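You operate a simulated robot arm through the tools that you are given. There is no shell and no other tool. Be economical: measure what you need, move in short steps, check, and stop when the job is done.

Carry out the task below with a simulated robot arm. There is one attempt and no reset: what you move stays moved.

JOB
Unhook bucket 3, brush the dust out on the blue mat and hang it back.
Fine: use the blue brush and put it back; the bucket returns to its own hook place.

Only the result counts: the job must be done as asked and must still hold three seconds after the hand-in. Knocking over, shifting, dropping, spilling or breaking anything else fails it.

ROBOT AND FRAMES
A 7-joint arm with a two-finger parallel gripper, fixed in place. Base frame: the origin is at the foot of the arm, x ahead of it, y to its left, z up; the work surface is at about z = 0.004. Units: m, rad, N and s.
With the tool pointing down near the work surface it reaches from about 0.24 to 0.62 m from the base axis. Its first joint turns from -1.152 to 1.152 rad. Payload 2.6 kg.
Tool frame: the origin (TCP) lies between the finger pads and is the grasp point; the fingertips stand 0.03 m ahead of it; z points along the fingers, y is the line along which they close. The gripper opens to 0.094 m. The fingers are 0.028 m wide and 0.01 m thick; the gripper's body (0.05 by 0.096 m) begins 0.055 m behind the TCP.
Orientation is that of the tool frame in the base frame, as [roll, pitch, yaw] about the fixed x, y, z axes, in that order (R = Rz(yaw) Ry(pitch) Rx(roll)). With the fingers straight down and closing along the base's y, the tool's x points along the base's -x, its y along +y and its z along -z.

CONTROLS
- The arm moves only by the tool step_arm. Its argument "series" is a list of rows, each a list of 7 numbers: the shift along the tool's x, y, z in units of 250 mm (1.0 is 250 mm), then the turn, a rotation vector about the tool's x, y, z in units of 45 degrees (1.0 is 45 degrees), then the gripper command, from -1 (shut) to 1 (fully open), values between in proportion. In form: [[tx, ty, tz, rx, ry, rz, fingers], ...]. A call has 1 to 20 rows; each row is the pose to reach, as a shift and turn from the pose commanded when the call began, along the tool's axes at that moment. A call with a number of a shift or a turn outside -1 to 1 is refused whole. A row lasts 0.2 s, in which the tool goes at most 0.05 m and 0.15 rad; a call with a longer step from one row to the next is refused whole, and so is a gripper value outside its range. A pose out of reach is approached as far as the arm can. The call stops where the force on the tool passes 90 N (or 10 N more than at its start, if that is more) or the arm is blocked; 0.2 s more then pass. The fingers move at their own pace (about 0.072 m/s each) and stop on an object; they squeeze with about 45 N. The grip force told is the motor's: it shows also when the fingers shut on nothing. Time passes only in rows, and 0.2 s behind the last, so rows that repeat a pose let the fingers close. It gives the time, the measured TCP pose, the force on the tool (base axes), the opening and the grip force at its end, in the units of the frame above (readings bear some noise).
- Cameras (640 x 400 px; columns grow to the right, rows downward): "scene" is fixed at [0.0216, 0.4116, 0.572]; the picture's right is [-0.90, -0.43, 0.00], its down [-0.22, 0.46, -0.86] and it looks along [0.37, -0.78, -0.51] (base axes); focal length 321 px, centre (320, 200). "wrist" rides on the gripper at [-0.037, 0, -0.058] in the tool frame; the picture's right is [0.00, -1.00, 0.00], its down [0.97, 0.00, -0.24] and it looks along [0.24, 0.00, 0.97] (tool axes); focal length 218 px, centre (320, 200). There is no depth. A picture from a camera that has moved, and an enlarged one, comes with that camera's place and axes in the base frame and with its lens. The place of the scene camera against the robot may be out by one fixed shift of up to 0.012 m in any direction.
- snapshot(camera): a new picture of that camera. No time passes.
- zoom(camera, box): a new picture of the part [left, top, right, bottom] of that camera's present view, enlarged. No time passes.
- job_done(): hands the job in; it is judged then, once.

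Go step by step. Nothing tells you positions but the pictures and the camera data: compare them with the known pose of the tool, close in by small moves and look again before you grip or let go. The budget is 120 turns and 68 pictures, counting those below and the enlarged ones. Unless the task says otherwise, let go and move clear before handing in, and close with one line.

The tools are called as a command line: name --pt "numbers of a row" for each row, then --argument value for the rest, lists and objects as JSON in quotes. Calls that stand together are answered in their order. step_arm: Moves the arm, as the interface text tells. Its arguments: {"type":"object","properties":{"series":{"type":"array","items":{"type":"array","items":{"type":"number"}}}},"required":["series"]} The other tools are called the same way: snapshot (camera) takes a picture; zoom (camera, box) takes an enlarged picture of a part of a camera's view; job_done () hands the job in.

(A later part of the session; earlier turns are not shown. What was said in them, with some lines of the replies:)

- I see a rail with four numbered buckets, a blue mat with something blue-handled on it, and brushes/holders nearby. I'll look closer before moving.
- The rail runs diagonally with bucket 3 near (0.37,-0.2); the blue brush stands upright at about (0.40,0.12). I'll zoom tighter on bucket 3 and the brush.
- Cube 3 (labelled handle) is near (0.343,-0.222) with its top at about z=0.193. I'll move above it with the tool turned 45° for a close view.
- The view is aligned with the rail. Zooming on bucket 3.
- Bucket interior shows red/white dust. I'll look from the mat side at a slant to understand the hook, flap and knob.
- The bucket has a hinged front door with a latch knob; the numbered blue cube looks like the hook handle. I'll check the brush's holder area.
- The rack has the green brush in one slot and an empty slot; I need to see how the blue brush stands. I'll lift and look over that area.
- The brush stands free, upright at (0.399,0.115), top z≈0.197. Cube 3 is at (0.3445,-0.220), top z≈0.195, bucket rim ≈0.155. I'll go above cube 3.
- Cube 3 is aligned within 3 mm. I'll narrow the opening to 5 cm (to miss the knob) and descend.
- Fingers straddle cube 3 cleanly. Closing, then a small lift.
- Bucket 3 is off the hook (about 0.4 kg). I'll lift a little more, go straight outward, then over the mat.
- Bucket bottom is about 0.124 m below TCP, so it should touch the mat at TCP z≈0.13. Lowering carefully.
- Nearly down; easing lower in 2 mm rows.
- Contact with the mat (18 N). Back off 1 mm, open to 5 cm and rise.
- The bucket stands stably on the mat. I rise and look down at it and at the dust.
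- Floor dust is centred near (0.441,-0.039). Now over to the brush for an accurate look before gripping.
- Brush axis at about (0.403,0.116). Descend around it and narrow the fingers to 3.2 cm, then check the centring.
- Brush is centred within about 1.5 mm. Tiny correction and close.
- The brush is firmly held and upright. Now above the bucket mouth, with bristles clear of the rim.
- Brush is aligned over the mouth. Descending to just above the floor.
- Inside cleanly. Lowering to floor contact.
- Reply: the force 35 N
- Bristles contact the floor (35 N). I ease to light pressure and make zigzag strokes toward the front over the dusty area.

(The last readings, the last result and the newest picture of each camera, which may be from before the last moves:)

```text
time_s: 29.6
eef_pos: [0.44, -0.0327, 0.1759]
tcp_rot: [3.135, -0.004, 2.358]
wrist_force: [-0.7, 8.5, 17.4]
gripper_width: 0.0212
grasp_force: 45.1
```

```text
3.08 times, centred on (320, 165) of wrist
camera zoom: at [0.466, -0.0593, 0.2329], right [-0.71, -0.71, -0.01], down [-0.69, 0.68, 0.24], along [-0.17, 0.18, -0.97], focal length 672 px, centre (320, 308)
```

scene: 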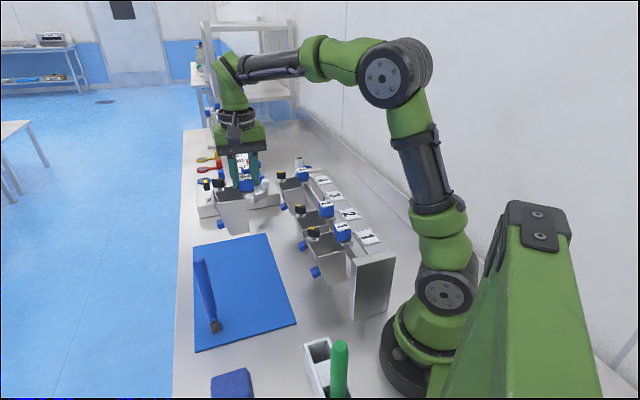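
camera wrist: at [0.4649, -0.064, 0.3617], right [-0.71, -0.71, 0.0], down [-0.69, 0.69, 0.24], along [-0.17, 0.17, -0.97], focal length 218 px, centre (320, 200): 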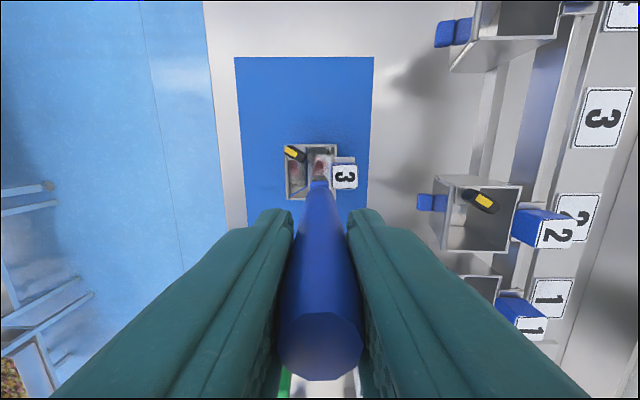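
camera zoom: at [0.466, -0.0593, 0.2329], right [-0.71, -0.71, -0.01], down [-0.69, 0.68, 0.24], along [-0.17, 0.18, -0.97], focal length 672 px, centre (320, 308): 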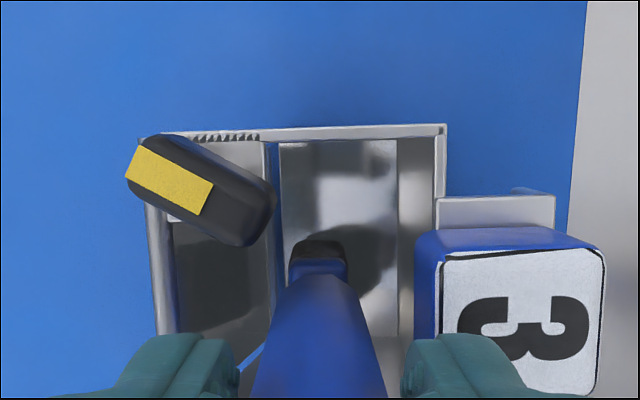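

The dust on the floor looks gone. I'll lift the brush out and verify from above.

step_arm --pt "0 0 -0.1 0 0 0 -1" --pt "0 0 -0.22 0 0 0 -1" --pt "0 0 -0.36 0 0 0 -1" --pt "0 0 -0.5 0 0 0 -1" --pt "0.12 0.08 -0.52 0 0 0 -1" --pt "0.24 0.16 -0.52 0 0 0 -1"

zoom --camera "wrist" --box '[280, 20, 440, 190]'

zoom --camera "scene" --box '[180, 120, 300, 300]'

```text
time_s: 31.0
eef_pos: [0.4245, 0.0346, 0.3048]
tcp_rot: [3.139, 0.0, 2.354]
wrist_force: [-0.5, 1.0, -1.0]
gripper_width: 0.0213
grasp_force: 44.5
```

```text
2.35 times, centred on (360, 105) of wrist
camera zoom: at [0.4507, 0.0078, 0.3634], right [-0.71, -0.71, 0.0], down [-0.69, 0.69, 0.24], along [-0.17, 0.17, -0.97], focal length 514 px, centre (226, 424)
```

zoom: 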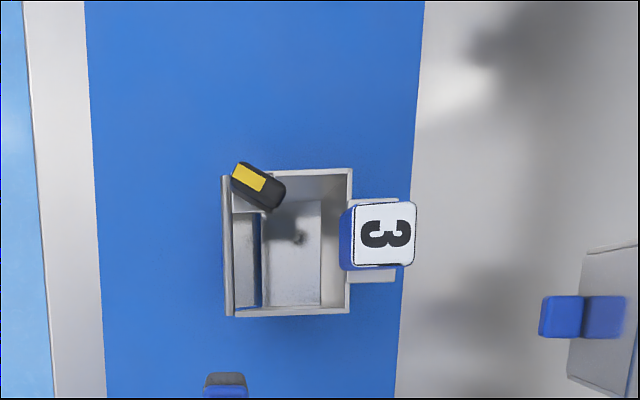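

```text
2.22 times, centred on (240, 210) of scene
camera zoom: at [0.0216, 0.4116, 0.572], right [-0.9, -0.43, 0.0], down [-0.22, 0.46, -0.86], along [0.37, -0.78, -0.51], focal length 713 px, centre (498, 178)
```

zoom: 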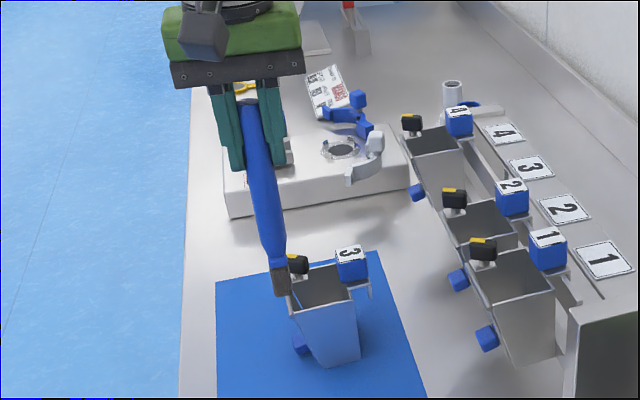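

zoom --camera "wrist" --box '[330, 80, 390, 160]'

```text
5.00 times, centred on (360, 120) of wrist
camera zoom: at [0.4507, 0.0078, 0.3634], right [-0.71, -0.71, 0.0], down [-0.69, 0.69, 0.24], along [-0.17, 0.17, -0.97], focal length 1091 px, centre (120, 600)
```

zoom: 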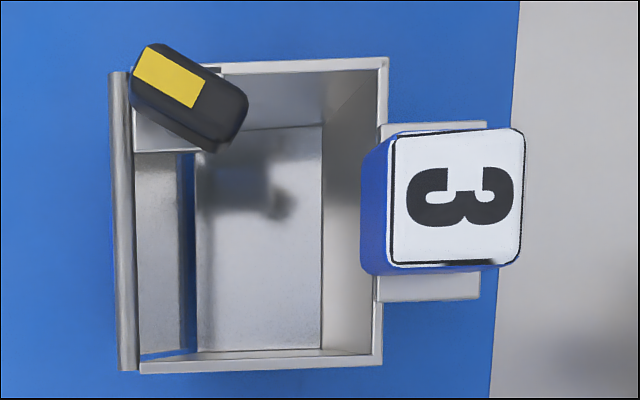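

The floor is clean; the dark spot is a reflection of the knob. Now the brush goes back to (0.404,0.115).

step_arm --pt "0.1 0.06 0 0 0 0 -1" --pt "0.2 0.12 0 0 0 0 -1" --pt "0.284 0.169 0 0 0 0 -1" --pt "0.284 0.169 0.15 0 0 0 -1" --pt "0.284 0.169 0.3 0 0 0 -1" --pt "0.284 0.169 0.42 0 0 0 -1" --pt "0.284 0.169 0.5 0 0 0 -1"

zoom --camera "scene" --box '[170, 200, 260, 345]'

```text
time_s: 32.6
eef_pos: [0.4067, 0.1153, 0.1804]
tcp_rot: [3.14, 0.001, 2.357]
wrist_force: [-0.6, 0.3, -0.5]
gripper_width: 0.0212
grasp_force: 44.9
```

```text
2.76 times, centred on (215, 272) of scene
camera zoom: at [0.0216, 0.4116, 0.572], right [-0.9, -0.43, 0.0], down [-0.22, 0.46, -0.86], along [0.37, -0.78, -0.51], focal length 885 px, centre (610, 0)
```

zoom: 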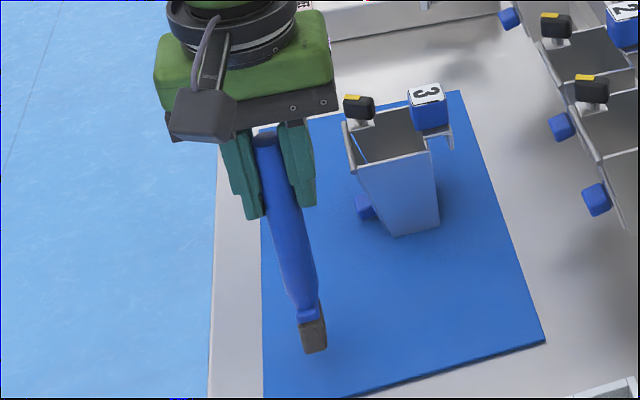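

step_arm --pt "0.004 -0.005 0.016 0 0 0 -1" --pt "0.004 -0.005 0.032 0 0 0 -1"

step_arm --pt "0 0 0.006 0 0 0 -1"

```text
time_s: 33.2
eef_pos: [0.4064, 0.1155, 0.1712]
tcp_rot: [3.14, 0.0, 2.355]
wrist_force: [0.2, -0.7, -0.2]
gripper_width: 0.0212
grasp_force: 45.2
```

```text
time_s: 33.6
eef_pos: [0.4055, 0.1156, 0.1707]
tcp_rot: [3.139, 0.0, 2.357]
wrist_force: [-0.1, -0.7, -0.1]
gripper_width: 0.0212
grasp_force: 45.1
```

step_arm --pt "0 0 0.006 0 0 0 -1"

step_arm --pt "0 0 0.006 0 0 0 -1"

step_arm --pt "0 0 0.006 0 0 0 -1"

```text
time_s: 34.0
eef_pos: [0.4051, 0.1142, 0.1685]
tcp_rot: [3.139, -0.001, 2.356]
wrist_force: [-0.5, 0.0, -0.5]
gripper_width: 0.021
grasp_force: 44.7
```

```text
time_s: 34.4
eef_pos: [0.4043, 0.1149, 0.1683]
tcp_rot: [3.141, 0.001, 2.355]
wrist_force: [0.5, 0.4, -0.3]
gripper_width: 0.0212
grasp_force: 44.8
```

```text
time_s: 34.8
eef_pos: [0.4051, 0.1154, 0.1659]
tcp_rot: [3.141, 0.001, 2.358]
wrist_force: [-0.9, -0.2, -0.9]
gripper_width: 0.0211
grasp_force: 45.0
```

No contact yet (the brush slid up a few mm in the grip); continuing down gently.

step_arm --pt "0 0 0.005 0 0 0 -1"

step_arm --pt "0 0 0.005 0 0 0 -1"

zoom --camera "scene" --box '[180, 250, 250, 345]'

```text
time_s: 35.2
eef_pos: [0.4049, 0.1159, 0.1639]
tcp_rot: [3.141, 0.001, 2.356]
wrist_force: [0.2, -0.4, 0.1]
gripper_width: 0.0212
grasp_force: 44.9
```

```text
time_s: 35.6
eef_pos: [0.4045, 0.1159, 0.1638]
tcp_rot: [3.139, 0.0, 2.357]
wrist_force: [-0.6, 0.7, -0.6]
gripper_width: 0.0211
grasp_force: 44.6
```

```text
4.21 times, centred on (215, 298) of scene
camera zoom: at [0.0216, 0.4116, 0.572], right [-0.9, -0.43, 0.0], down [-0.22, 0.46, -0.86], along [0.37, -0.78, -0.51], focal length 1351 px, centre (762, -210)
```

zoom: 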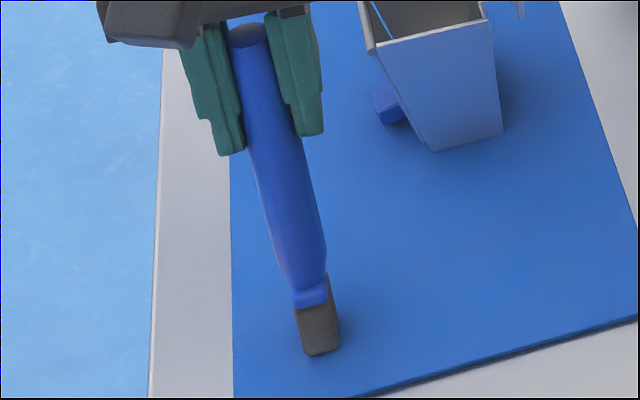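

Image shows the brush at nearly its original height (it slid ~6 mm in the grip). One or two more 1 mm steps to feel contact.

step_arm --pt "0 0 0.004 0 0 0 -1" --pt "0 0 0.004 0 0 0 -1"

step_arm --pt "0 0 0.004 0 0 0 -1" --pt "0 0 0.004 0 0 0 -1"

```text
time_s: 36.2
eef_pos: [0.4057, 0.116, 0.1633]
tcp_rot: [3.14, 0.0, 2.355]
wrist_force: [-0.6, 0.4, 3.4]
gripper_width: 0.0213
grasp_force: 44.6
```

```text
time_s: 36.8
eef_pos: [0.4066, 0.1157, 0.161]
tcp_rot: [3.139, 0.002, 2.356]
wrist_force: [-4.7, -0.9, 17.0]
gripper_width: 0.0213
grasp_force: 45.2
```

Contact felt. Back off 1 mm, release slowly, check it stands.

step_arm --pt "0 0 -0.005 0 0 0 -1" --pt "0 0 -0.005 0 0 0 -0.45" --pt "0 0 -0.005 0 0 0 -0.3" --pt "0 0 -0.005 0 0 0 0.3" --pt "0 0 -0.005 0 0 0 0.8"

zoom --camera "scene" --box '[180, 250, 250, 345]'

```text
time_s: 38.0
eef_pos: [0.4051, 0.1156, 0.1633]
tcp_rot: [3.14, 0.0, 2.356]
wrist_force: [-0.2, 0.5, -0.6]
gripper_width: 0.0846
grasp_force: 0.1
```

```text
4.21 times, centred on (215, 298) of scene
camera zoom: at [0.0216, 0.4116, 0.572], right [-0.9, -0.43, 0.0], down [-0.22, 0.46, -0.86], along [0.37, -0.78, -0.51], focal length 1351 px, centre (762, -210)
```

zoom: 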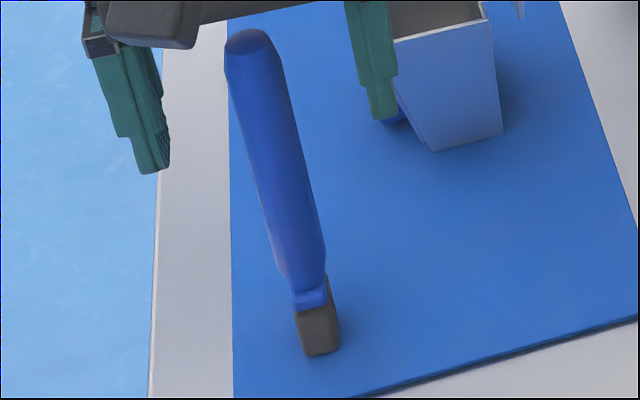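

Brush stands upright in its original place. Rising straight up, then over to the bucket's cube.

step_arm --pt "0 0 -0.12 0 0 0 1" --pt "0 0 -0.28 0 0 0 1" --pt "0 0 -0.44 0 0 0 1" --pt "-0.12 -0.1 -0.44 0 0 0 1" --pt "-0.24 -0.2 -0.44 0 0 0 1" --pt "-0.36 -0.3 -0.44 0 0 0 1" --pt "-0.48 -0.4 -0.4 0 0 0 0.5" --pt "-0.541 -0.455 -0.3 0 0 0 0.06" --pt "-0.541 -0.455 -0.2 0 0 0 0.06"

snapshot --camera "wrist"

```text
time_s: 40.0
eef_pos: [0.4194, -0.0602, 0.2114]
tcp_rot: [3.141, 0.002, 2.353]
wrist_force: [-0.1, 0.8, 0.6]
gripper_width: 0.0499
grasp_force: 0.1
```

```text
16 pictures are left
camera wrist: at [0.445, -0.0867, 0.2696], right [-0.71, -0.71, 0.0], down [-0.69, 0.69, 0.24], along [-0.17, 0.17, -0.97], focal length 218 px, centre (320, 200)
```

wrist: 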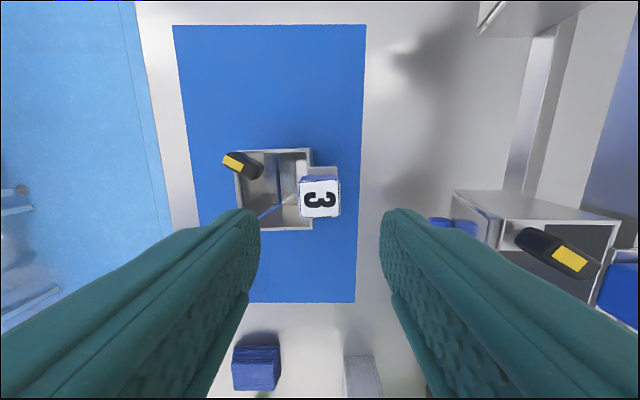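

zoom --camera "wrist" --box '[220, 130, 360, 240]'

```text
3.64 times, centred on (290, 185) of wrist
camera zoom: at [0.445, -0.0867, 0.2696], right [-0.71, -0.71, 0.0], down [-0.69, 0.69, 0.24], along [-0.17, 0.17, -0.97], focal length 794 px, centre (429, 254)
```

zoom: 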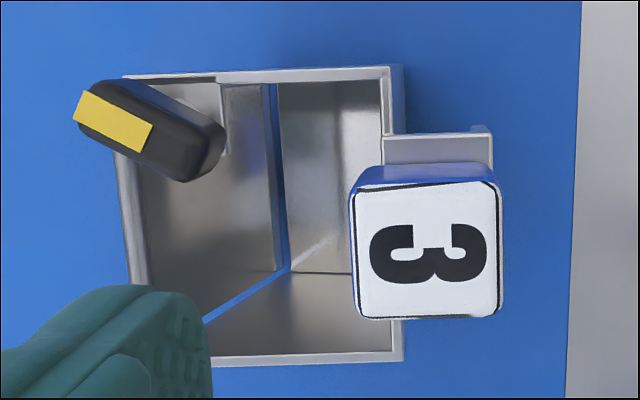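

The bucket rotated about 2.5° during brushing; I'll match that yaw, descend and grip.

step_arm --pt "-0.005 -0.002 0.08 0 0 -0.056 0.06" --pt "-0.005 -0.002 0.18 0 0 -0.056 0.06" --pt "-0.005 -0.002 0.26 0 0 -0.056 0.06" --pt "-0.005 -0.002 0.315 0 0 -0.056 0.06" --pt "-0.005 -0.002 0.328 0 0 -0.056 0.06"

zoom --camera "scene" --box '[215, 190, 295, 290]'

```text
time_s: 41.2
eef_pos: [0.4199, -0.0633, 0.1314]
tcp_rot: [-3.141, 0.001, 2.399]
wrist_force: [0.3, 0.1, 0.9]
gripper_width: 0.05
grasp_force: 0.2
```

```text
4.00 times, centred on (255, 240) of scene
camera zoom: at [0.0216, 0.4116, 0.572], right [-0.9, -0.43, 0.0], down [-0.22, 0.46, -0.86], along [0.37, -0.78, -0.51], focal length 1283 px, centre (580, 40)
```

zoom: 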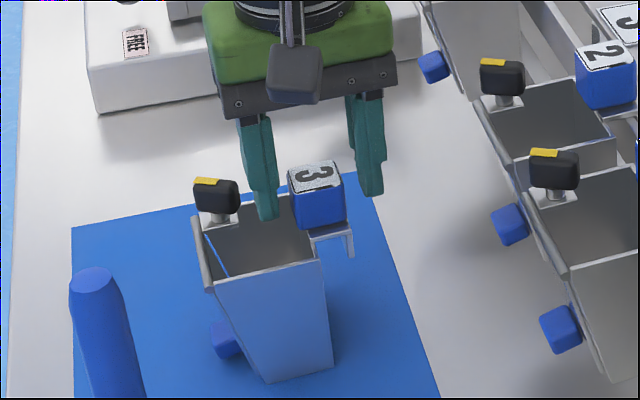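

step_arm --pt "0 0 0.007 0 0 0 0.06" --pt "0 0 0.007 0 0 0 -1" --pt "0 0 0.007 0 0 0 -1" --pt "0 0 0.007 0 0 0 -1"

step_arm --pt "0 0 -0.1 0 0 0.014 -1" --pt "0 0 -0.25 0 0 0.028 -1" --pt "0 0 -0.4 0 0 0.044 -1" --pt "0 0 -0.55 0 0 0.056 -1" --pt "0 0 -0.6 0 0 0.056 -1"

zoom --camera "wrist" --box '[160, 120, 380, 300]'

```text
time_s: 42.2
eef_pos: [0.4214, -0.0622, 0.1305]
tcp_rot: [3.139, 0.001, 2.4]
wrist_force: [1.7, 1.6, 0.9]
gripper_width: 0.0298
grasp_force: 44.9
```

```text
time_s: 43.4
eef_pos: [0.4195, -0.0611, 0.2786]
tcp_rot: [3.14, 0.0, 2.355]
wrist_force: [-0.6, -0.1, -3.9]
gripper_width: 0.0299
grasp_force: 45.3
```

```text
2.22 times, centred on (270, 210) of wrist
camera zoom: at [0.4456, -0.0889, 0.3366], right [-0.71, -0.71, 0.0], down [-0.69, 0.69, 0.24], along [-0.17, 0.17, -0.97], focal length 485 px, centre (431, 178)
```

zoom: 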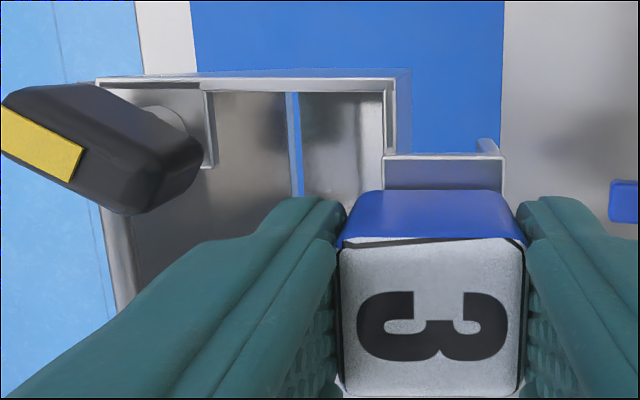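

Bucket is held square again, clean inside. Moving back above its own hook place 3 (shift along the rail first, then straight in).

step_arm --pt "-0.12 0 0 0 0 0 -1" --pt "-0.237 -0.05 0 0 0 0 -1" --pt "-0.237 -0.17 0 0 0 0 -1" --pt "-0.237 -0.29 0 0 0 0 -1" --pt "-0.237 -0.41 0 0 0 0 -1" --pt "-0.237 -0.52 0 0 0 0 -1" --pt "-0.237 -0.61 0 0 0 0 -1" --pt "-0.237 -0.66 0 0 0 0 -1" --pt "-0.237 -0.66 0 0 0 0 -1"

snapshot --camera "wrist"

zoom --camera "scene" --box '[260, 90, 380, 220]'

```text
time_s: 45.4
eef_pos: [0.3451, -0.2213, 0.2794]
tcp_rot: [3.14, 0.0, 2.357]
wrist_force: [-0.5, -0.2, -3.5]
gripper_width: 0.0295
grasp_force: 45.1
```

```text
12 pictures are left
camera wrist: at [0.3716, -0.2478, 0.3369], right [-0.71, -0.71, 0.0], down [-0.69, 0.69, 0.24], along [-0.17, 0.17, -0.97], focal length 218 px, centre (320, 200)
```

wrist: 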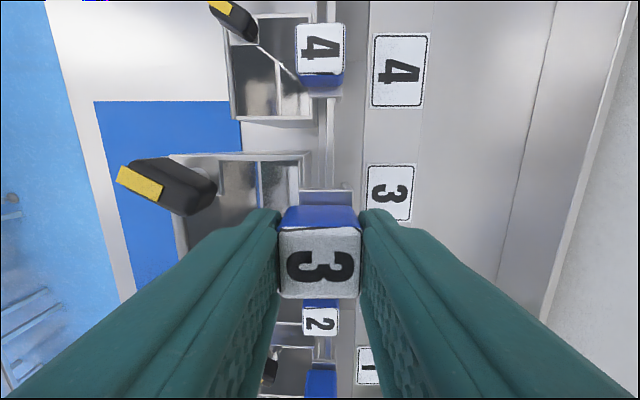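

```text
3.08 times, centred on (320, 155) of scene
camera zoom: at [0.0216, 0.4116, 0.572], right [-0.9, -0.43, 0.0], down [-0.22, 0.46, -0.86], along [0.37, -0.78, -0.51], focal length 987 px, centre (320, 338)
```

zoom: 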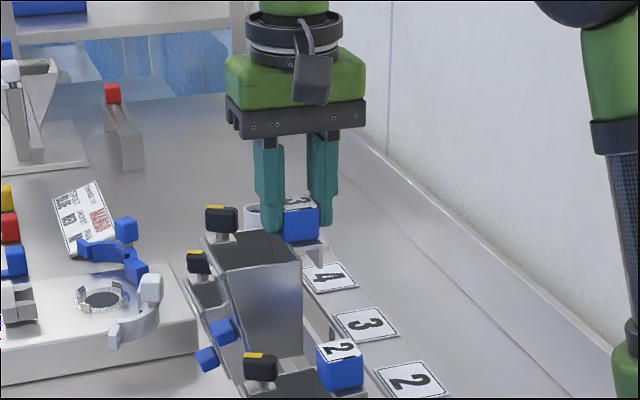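

Aligned over place 3. Lowering to just above the hooking height, then gently.

step_arm --pt "0 0 0.08 0 0 0 -1" --pt "0 0 0.16 0 0 0 -1" --pt "0 0 0.22 0 0 0 -1" --pt "0 0 0.26 0 0 0 -1" --pt "0 0 0.285 0 0 0 -1"

step_arm --pt "0 0 0.008 0 0 0 -1" --pt "0 0 0.014 0 0 0 -1"

```text
time_s: 46.7
eef_pos: [0.346, -0.2227, 0.2175]
tcp_rot: [3.132, 0.016, 2.347]
wrist_force: [-3.8, 2.4, 7.8]
gripper_width: 0.0294
grasp_force: 45.1
stopped in row 5: the force on the tool passed its limit (the readings are from after the stop); the commanded pose is now the measured one
```

```text
time_s: 47.3
eef_pos: [0.3476, -0.2211, 0.2169]
tcp_rot: [3.129, 0.022, 2.346]
wrist_force: [-16.1, 8.6, 54.4]
gripper_width: 0.0298
grasp_force: 44.8
```

It caught on something about 18 mm above the seat. Raising a bit and looking.

step_arm --pt "0 0 -0.04 0 0 0 -1" --pt "0 0 -0.06 0 0 0 -1"

zoom --camera "wrist" --box '[200, 100, 430, 260]'

zoom --camera "scene" --box '[270, 150, 350, 220]'

```text
time_s: 47.9
eef_pos: [0.3453, -0.2218, 0.2269]
tcp_rot: [3.133, 0.011, 2.35]
wrist_force: [-0.3, -0.2, -3.7]
gripper_width: 0.0295
grasp_force: 44.8
```

```text
2.50 times, centred on (315, 180) of wrist
camera zoom: at [0.3712, -0.2481, 0.2849], right [-0.71, -0.7, -0.01], down [-0.69, 0.69, 0.23], along [-0.16, 0.17, -0.97], focal length 546 px, centre (332, 250)
```

zoom: 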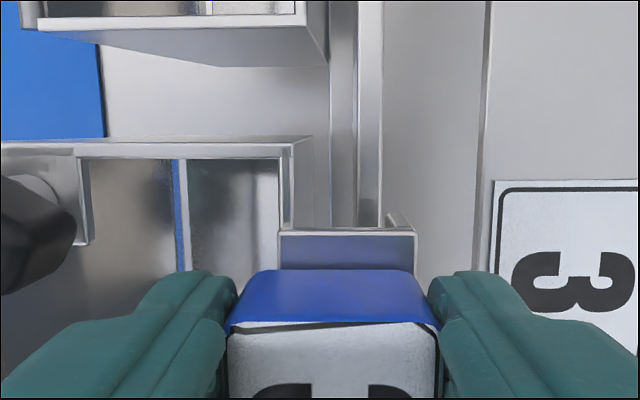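

```text
5.71 times, centred on (310, 185) of scene
camera zoom: at [0.0216, 0.4116, 0.572], right [-0.9, -0.43, 0.0], down [-0.22, 0.46, -0.86], along [0.37, -0.78, -0.51], focal length 1833 px, centre (377, 286)
```

zoom: 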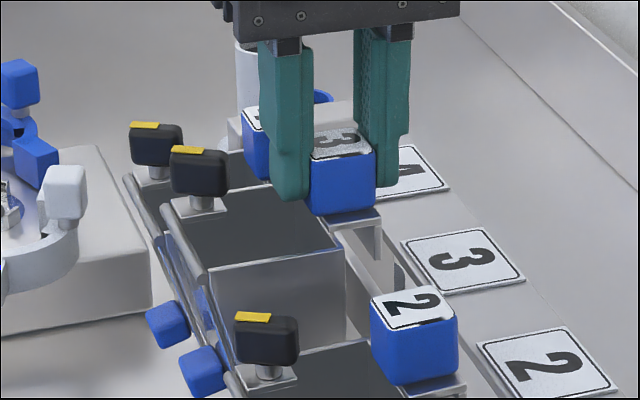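

The hook's lip is landing on the bar: plate edge is ~1.6 mm too far out compared with the hung picture, and the tool has tilted slightly. I'll level it and shift 1.6 mm toward the rail.

step_arm --pt "0 -0.0065 0 0.011 0.014 -0.008 -1" --pt "0 -0.0065 0 0.011 0.014 -0.008 -1"

zoom --camera "wrist" --box '[270, 120, 400, 230]'

```text
time_s: 48.5
eef_pos: [0.3454, -0.2223, 0.2283]
tcp_rot: [3.14, 0.004, 2.354]
wrist_force: [-0.5, 0.1, -3.0]
gripper_width: 0.0295
grasp_force: 45.6
```

```text
3.64 times, centred on (335, 175) of wrist
camera zoom: at [0.3714, -0.2492, 0.2857], right [-0.71, -0.71, 0.0], down [-0.69, 0.69, 0.24], along [-0.17, 0.17, -0.97], focal length 794 px, centre (266, 291)
```

zoom: 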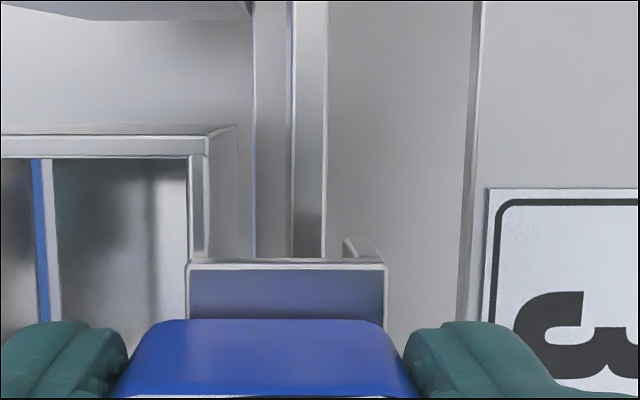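

Now the lip is clear of the bar by about 1.5 mm. Lowering gently again.

step_arm --pt "0 0 0.02 0 0 0 -1" --pt "0 0 0.04 0 0 0 -1" --pt "0 0 0.055 0 0 0 -1"

```text
time_s: 49.3
eef_pos: [0.3473, -0.2222, 0.2139]
tcp_rot: [3.141, 0.003, 2.356]
wrist_force: [0.5, 0.1, -2.9]
gripper_width: 0.0297
grasp_force: 44.8
```

Past the earlier block with no force. Continuing to the seat.

step_arm --pt "0 0 0.015 0 0 0 -1" --pt "0 0 0.03 0 0 0 -1" --pt "0 0 0.04 0 0 0 -1"

step_arm --pt "0 0 0.006 0 0 0 -1" --pt "0 0 0.012 0 0 0 -1"

```text
time_s: 50.1
eef_pos: [0.3455, -0.2232, 0.2038]
tcp_rot: [3.139, 0.003, 2.354]
wrist_force: [0.7, -1.1, -4.2]
gripper_width: 0.0299
grasp_force: 45.0
```

```text
time_s: 50.7
eef_pos: [0.3452, -0.2231, 0.2019]
tcp_rot: [3.14, 0.004, 2.356]
wrist_force: [-0.2, 0.2, -3.1]
gripper_width: 0.0296
grasp_force: 44.8
```

zoom --camera "wrist" --box '[220, 140, 420, 300]'

```text
2.50 times, centred on (320, 220) of wrist
camera zoom: at [0.3709, -0.2498, 0.2597], right [-0.71, -0.71, 0.0], down [-0.69, 0.69, 0.24], along [-0.17, 0.17, -0.97], focal length 546 px, centre (320, 150)
```

zoom: 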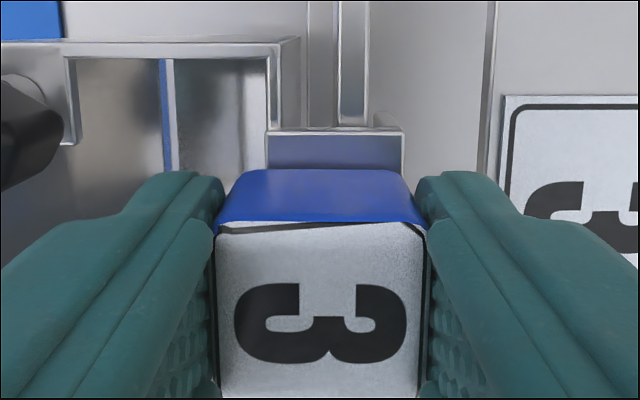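

The bucket sits about 2.5–3 mm off along the rail versus its original place; I correct that while hovering, then seat it.

step_arm --pt "0.005 0 -0.004 0 0 0 -1" --pt "0.011 0 -0.004 0 0 0 -1"

step_arm --pt "0 0 0.006 0 0 0 -1" --pt "0 0 0.012 0 0 0 -1"

step_arm --pt "0 0 0.004 0 0 0 -1" --pt "0 0 0.008 0 0 0 -1"

```text
time_s: 51.3
eef_pos: [0.3434, -0.2222, 0.2027]
tcp_rot: [3.14, 0.003, 2.353]
wrist_force: [-0.1, -0.1, -4.0]
gripper_width: 0.0296
grasp_force: 45.0
```

```text
time_s: 51.9
eef_pos: [0.3426, -0.2203, 0.1988]
tcp_rot: [3.141, 0.002, 2.355]
wrist_force: [-0.2, 0.1, -3.5]
gripper_width: 0.0297
grasp_force: 45.1
```

```text
time_s: 52.5
eef_pos: [0.3435, -0.2212, 0.1999]
tcp_rot: [3.138, 0.007, 2.354]
wrist_force: [-7.9, 4.8, 21.7]
gripper_width: 0.0295
grasp_force: 44.8
```

Seated at the expected height (22 N). Backing off slightly, releasing to 5 cm, and checking.

step_arm --pt "0 0 -0.005 0 0 0 -1" --pt "0 0 -0.005 0 0 0 -0.25" --pt "0 0 -0.005 0 0 0 0.06" --pt "0 0 -0.005 0 0 0 0.06"

zoom --camera "scene" --box '[260, 130, 380, 280]'

```text
time_s: 53.5
eef_pos: [0.3424, -0.2206, 0.1989]
tcp_rot: [3.141, 0.005, 2.354]
wrist_force: [0.6, -0.7, 0.2]
gripper_width: 0.0499
grasp_force: 0.1
```

```text
2.67 times, centred on (320, 205) of scene
camera zoom: at [0.0216, 0.4116, 0.572], right [-0.9, -0.43, 0.0], down [-0.22, 0.46, -0.86], along [0.37, -0.78, -0.51], focal length 855 px, centre (320, 187)
```

zoom: 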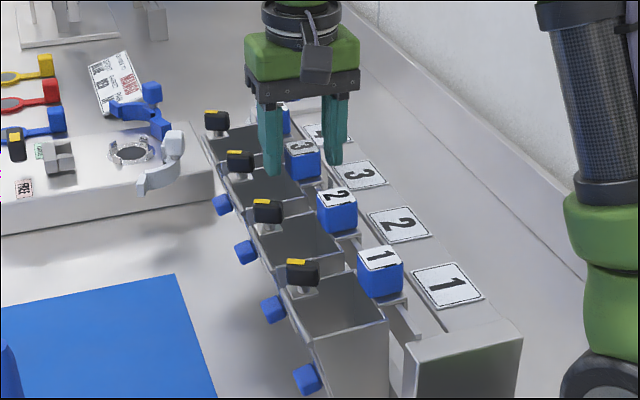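

Bucket 3 hangs at place 3 in line with the others. Rising straight up and making a final check.

step_arm --pt "0 0 -0.1 0 0 0 0.06" --pt "0 0 -0.25 0 0 0 0.06" --pt "0 0 -0.4 0 0 0 0.06" --pt "0 0 -0.55 0 0 0 0.06" --pt "0 0 -0.65 0 0 0 0.5"

snapshot --camera "scene"

zoom --camera "wrist" --box '[200, 50, 440, 290]'

```text
time_s: 54.7
eef_pos: [0.3444, -0.2213, 0.3598]
tcp_rot: [3.141, 0.005, 2.357]
wrist_force: [0.0, 0.5, -0.2]
gripper_width: 0.0706
grasp_force: 0.0
```

```text
5 pictures are left
```

scene: 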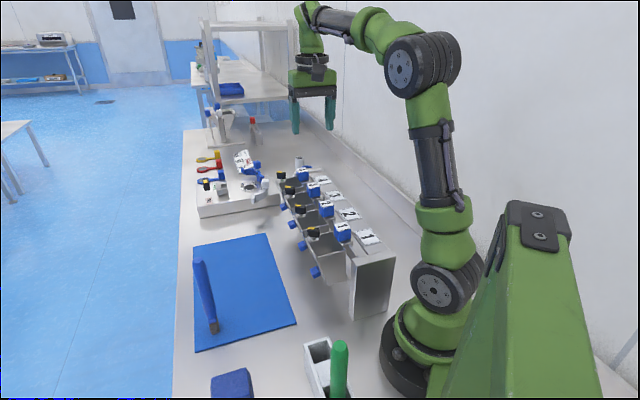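

```text
1.67 times, centred on (320, 170) of wrist
camera zoom: at [0.3695, -0.2476, 0.4178], right [-0.71, -0.71, 0.0], down [-0.69, 0.69, 0.24], along [-0.17, 0.17, -0.97], focal length 364 px, centre (320, 250)
```

zoom: 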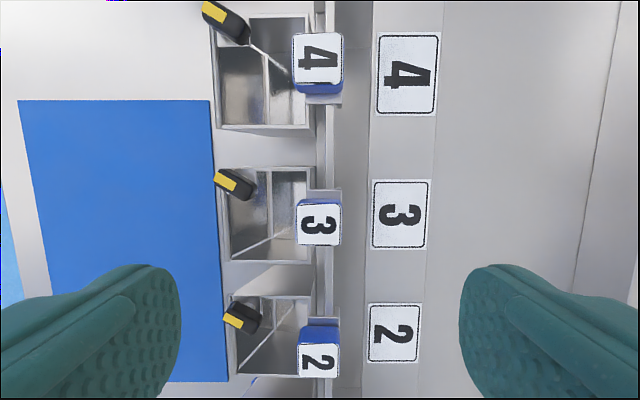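

zoom --camera "wrist" --box '[265, 110, 385, 220]'

zoom --camera "scene" --box '[270, 155, 390, 290]'

```text
3.64 times, centred on (325, 165) of wrist
camera zoom: at [0.3695, -0.2476, 0.4178], right [-0.71, -0.71, 0.0], down [-0.69, 0.69, 0.24], along [-0.17, 0.17, -0.97], focal length 794 px, centre (302, 327)
```

zoom: 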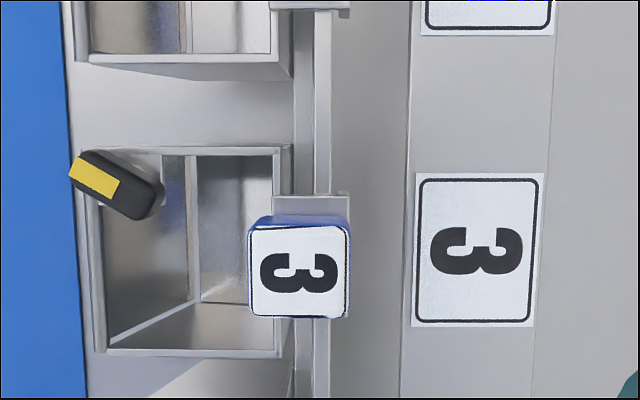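

```text
2.96 times, centred on (330, 222) of scene
camera zoom: at [0.0216, 0.4116, 0.572], right [-0.9, -0.43, 0.0], down [-0.22, 0.46, -0.86], along [0.37, -0.78, -0.51], focal length 950 px, centre (290, 133)
```

zoom: 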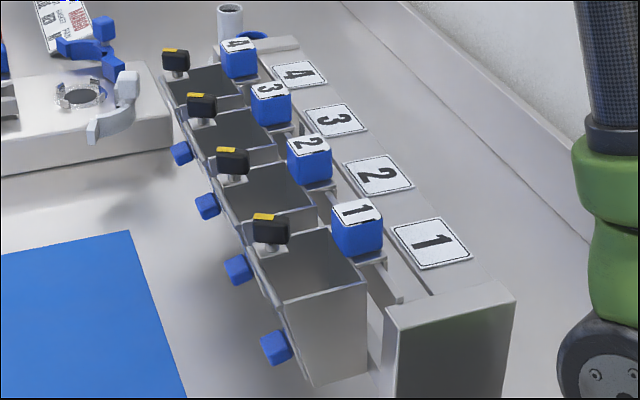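

The scene matches the starting picture pixel for pixel around bucket 3: it is clean and on its own hook, and the brush stands in its place. Handing in.

job_done

```text
The job is handed in.
```

I took bucket 3 to the blue mat, brushed it clean with the blue brush and hung it back on hook 3. The brush is standing upright again where it started on the mat. On the way back the bucket's hook first caught on the rail bar, so I shifted it slightly before it seated. The pictures taken before hand-in show it in line with the other buckets.
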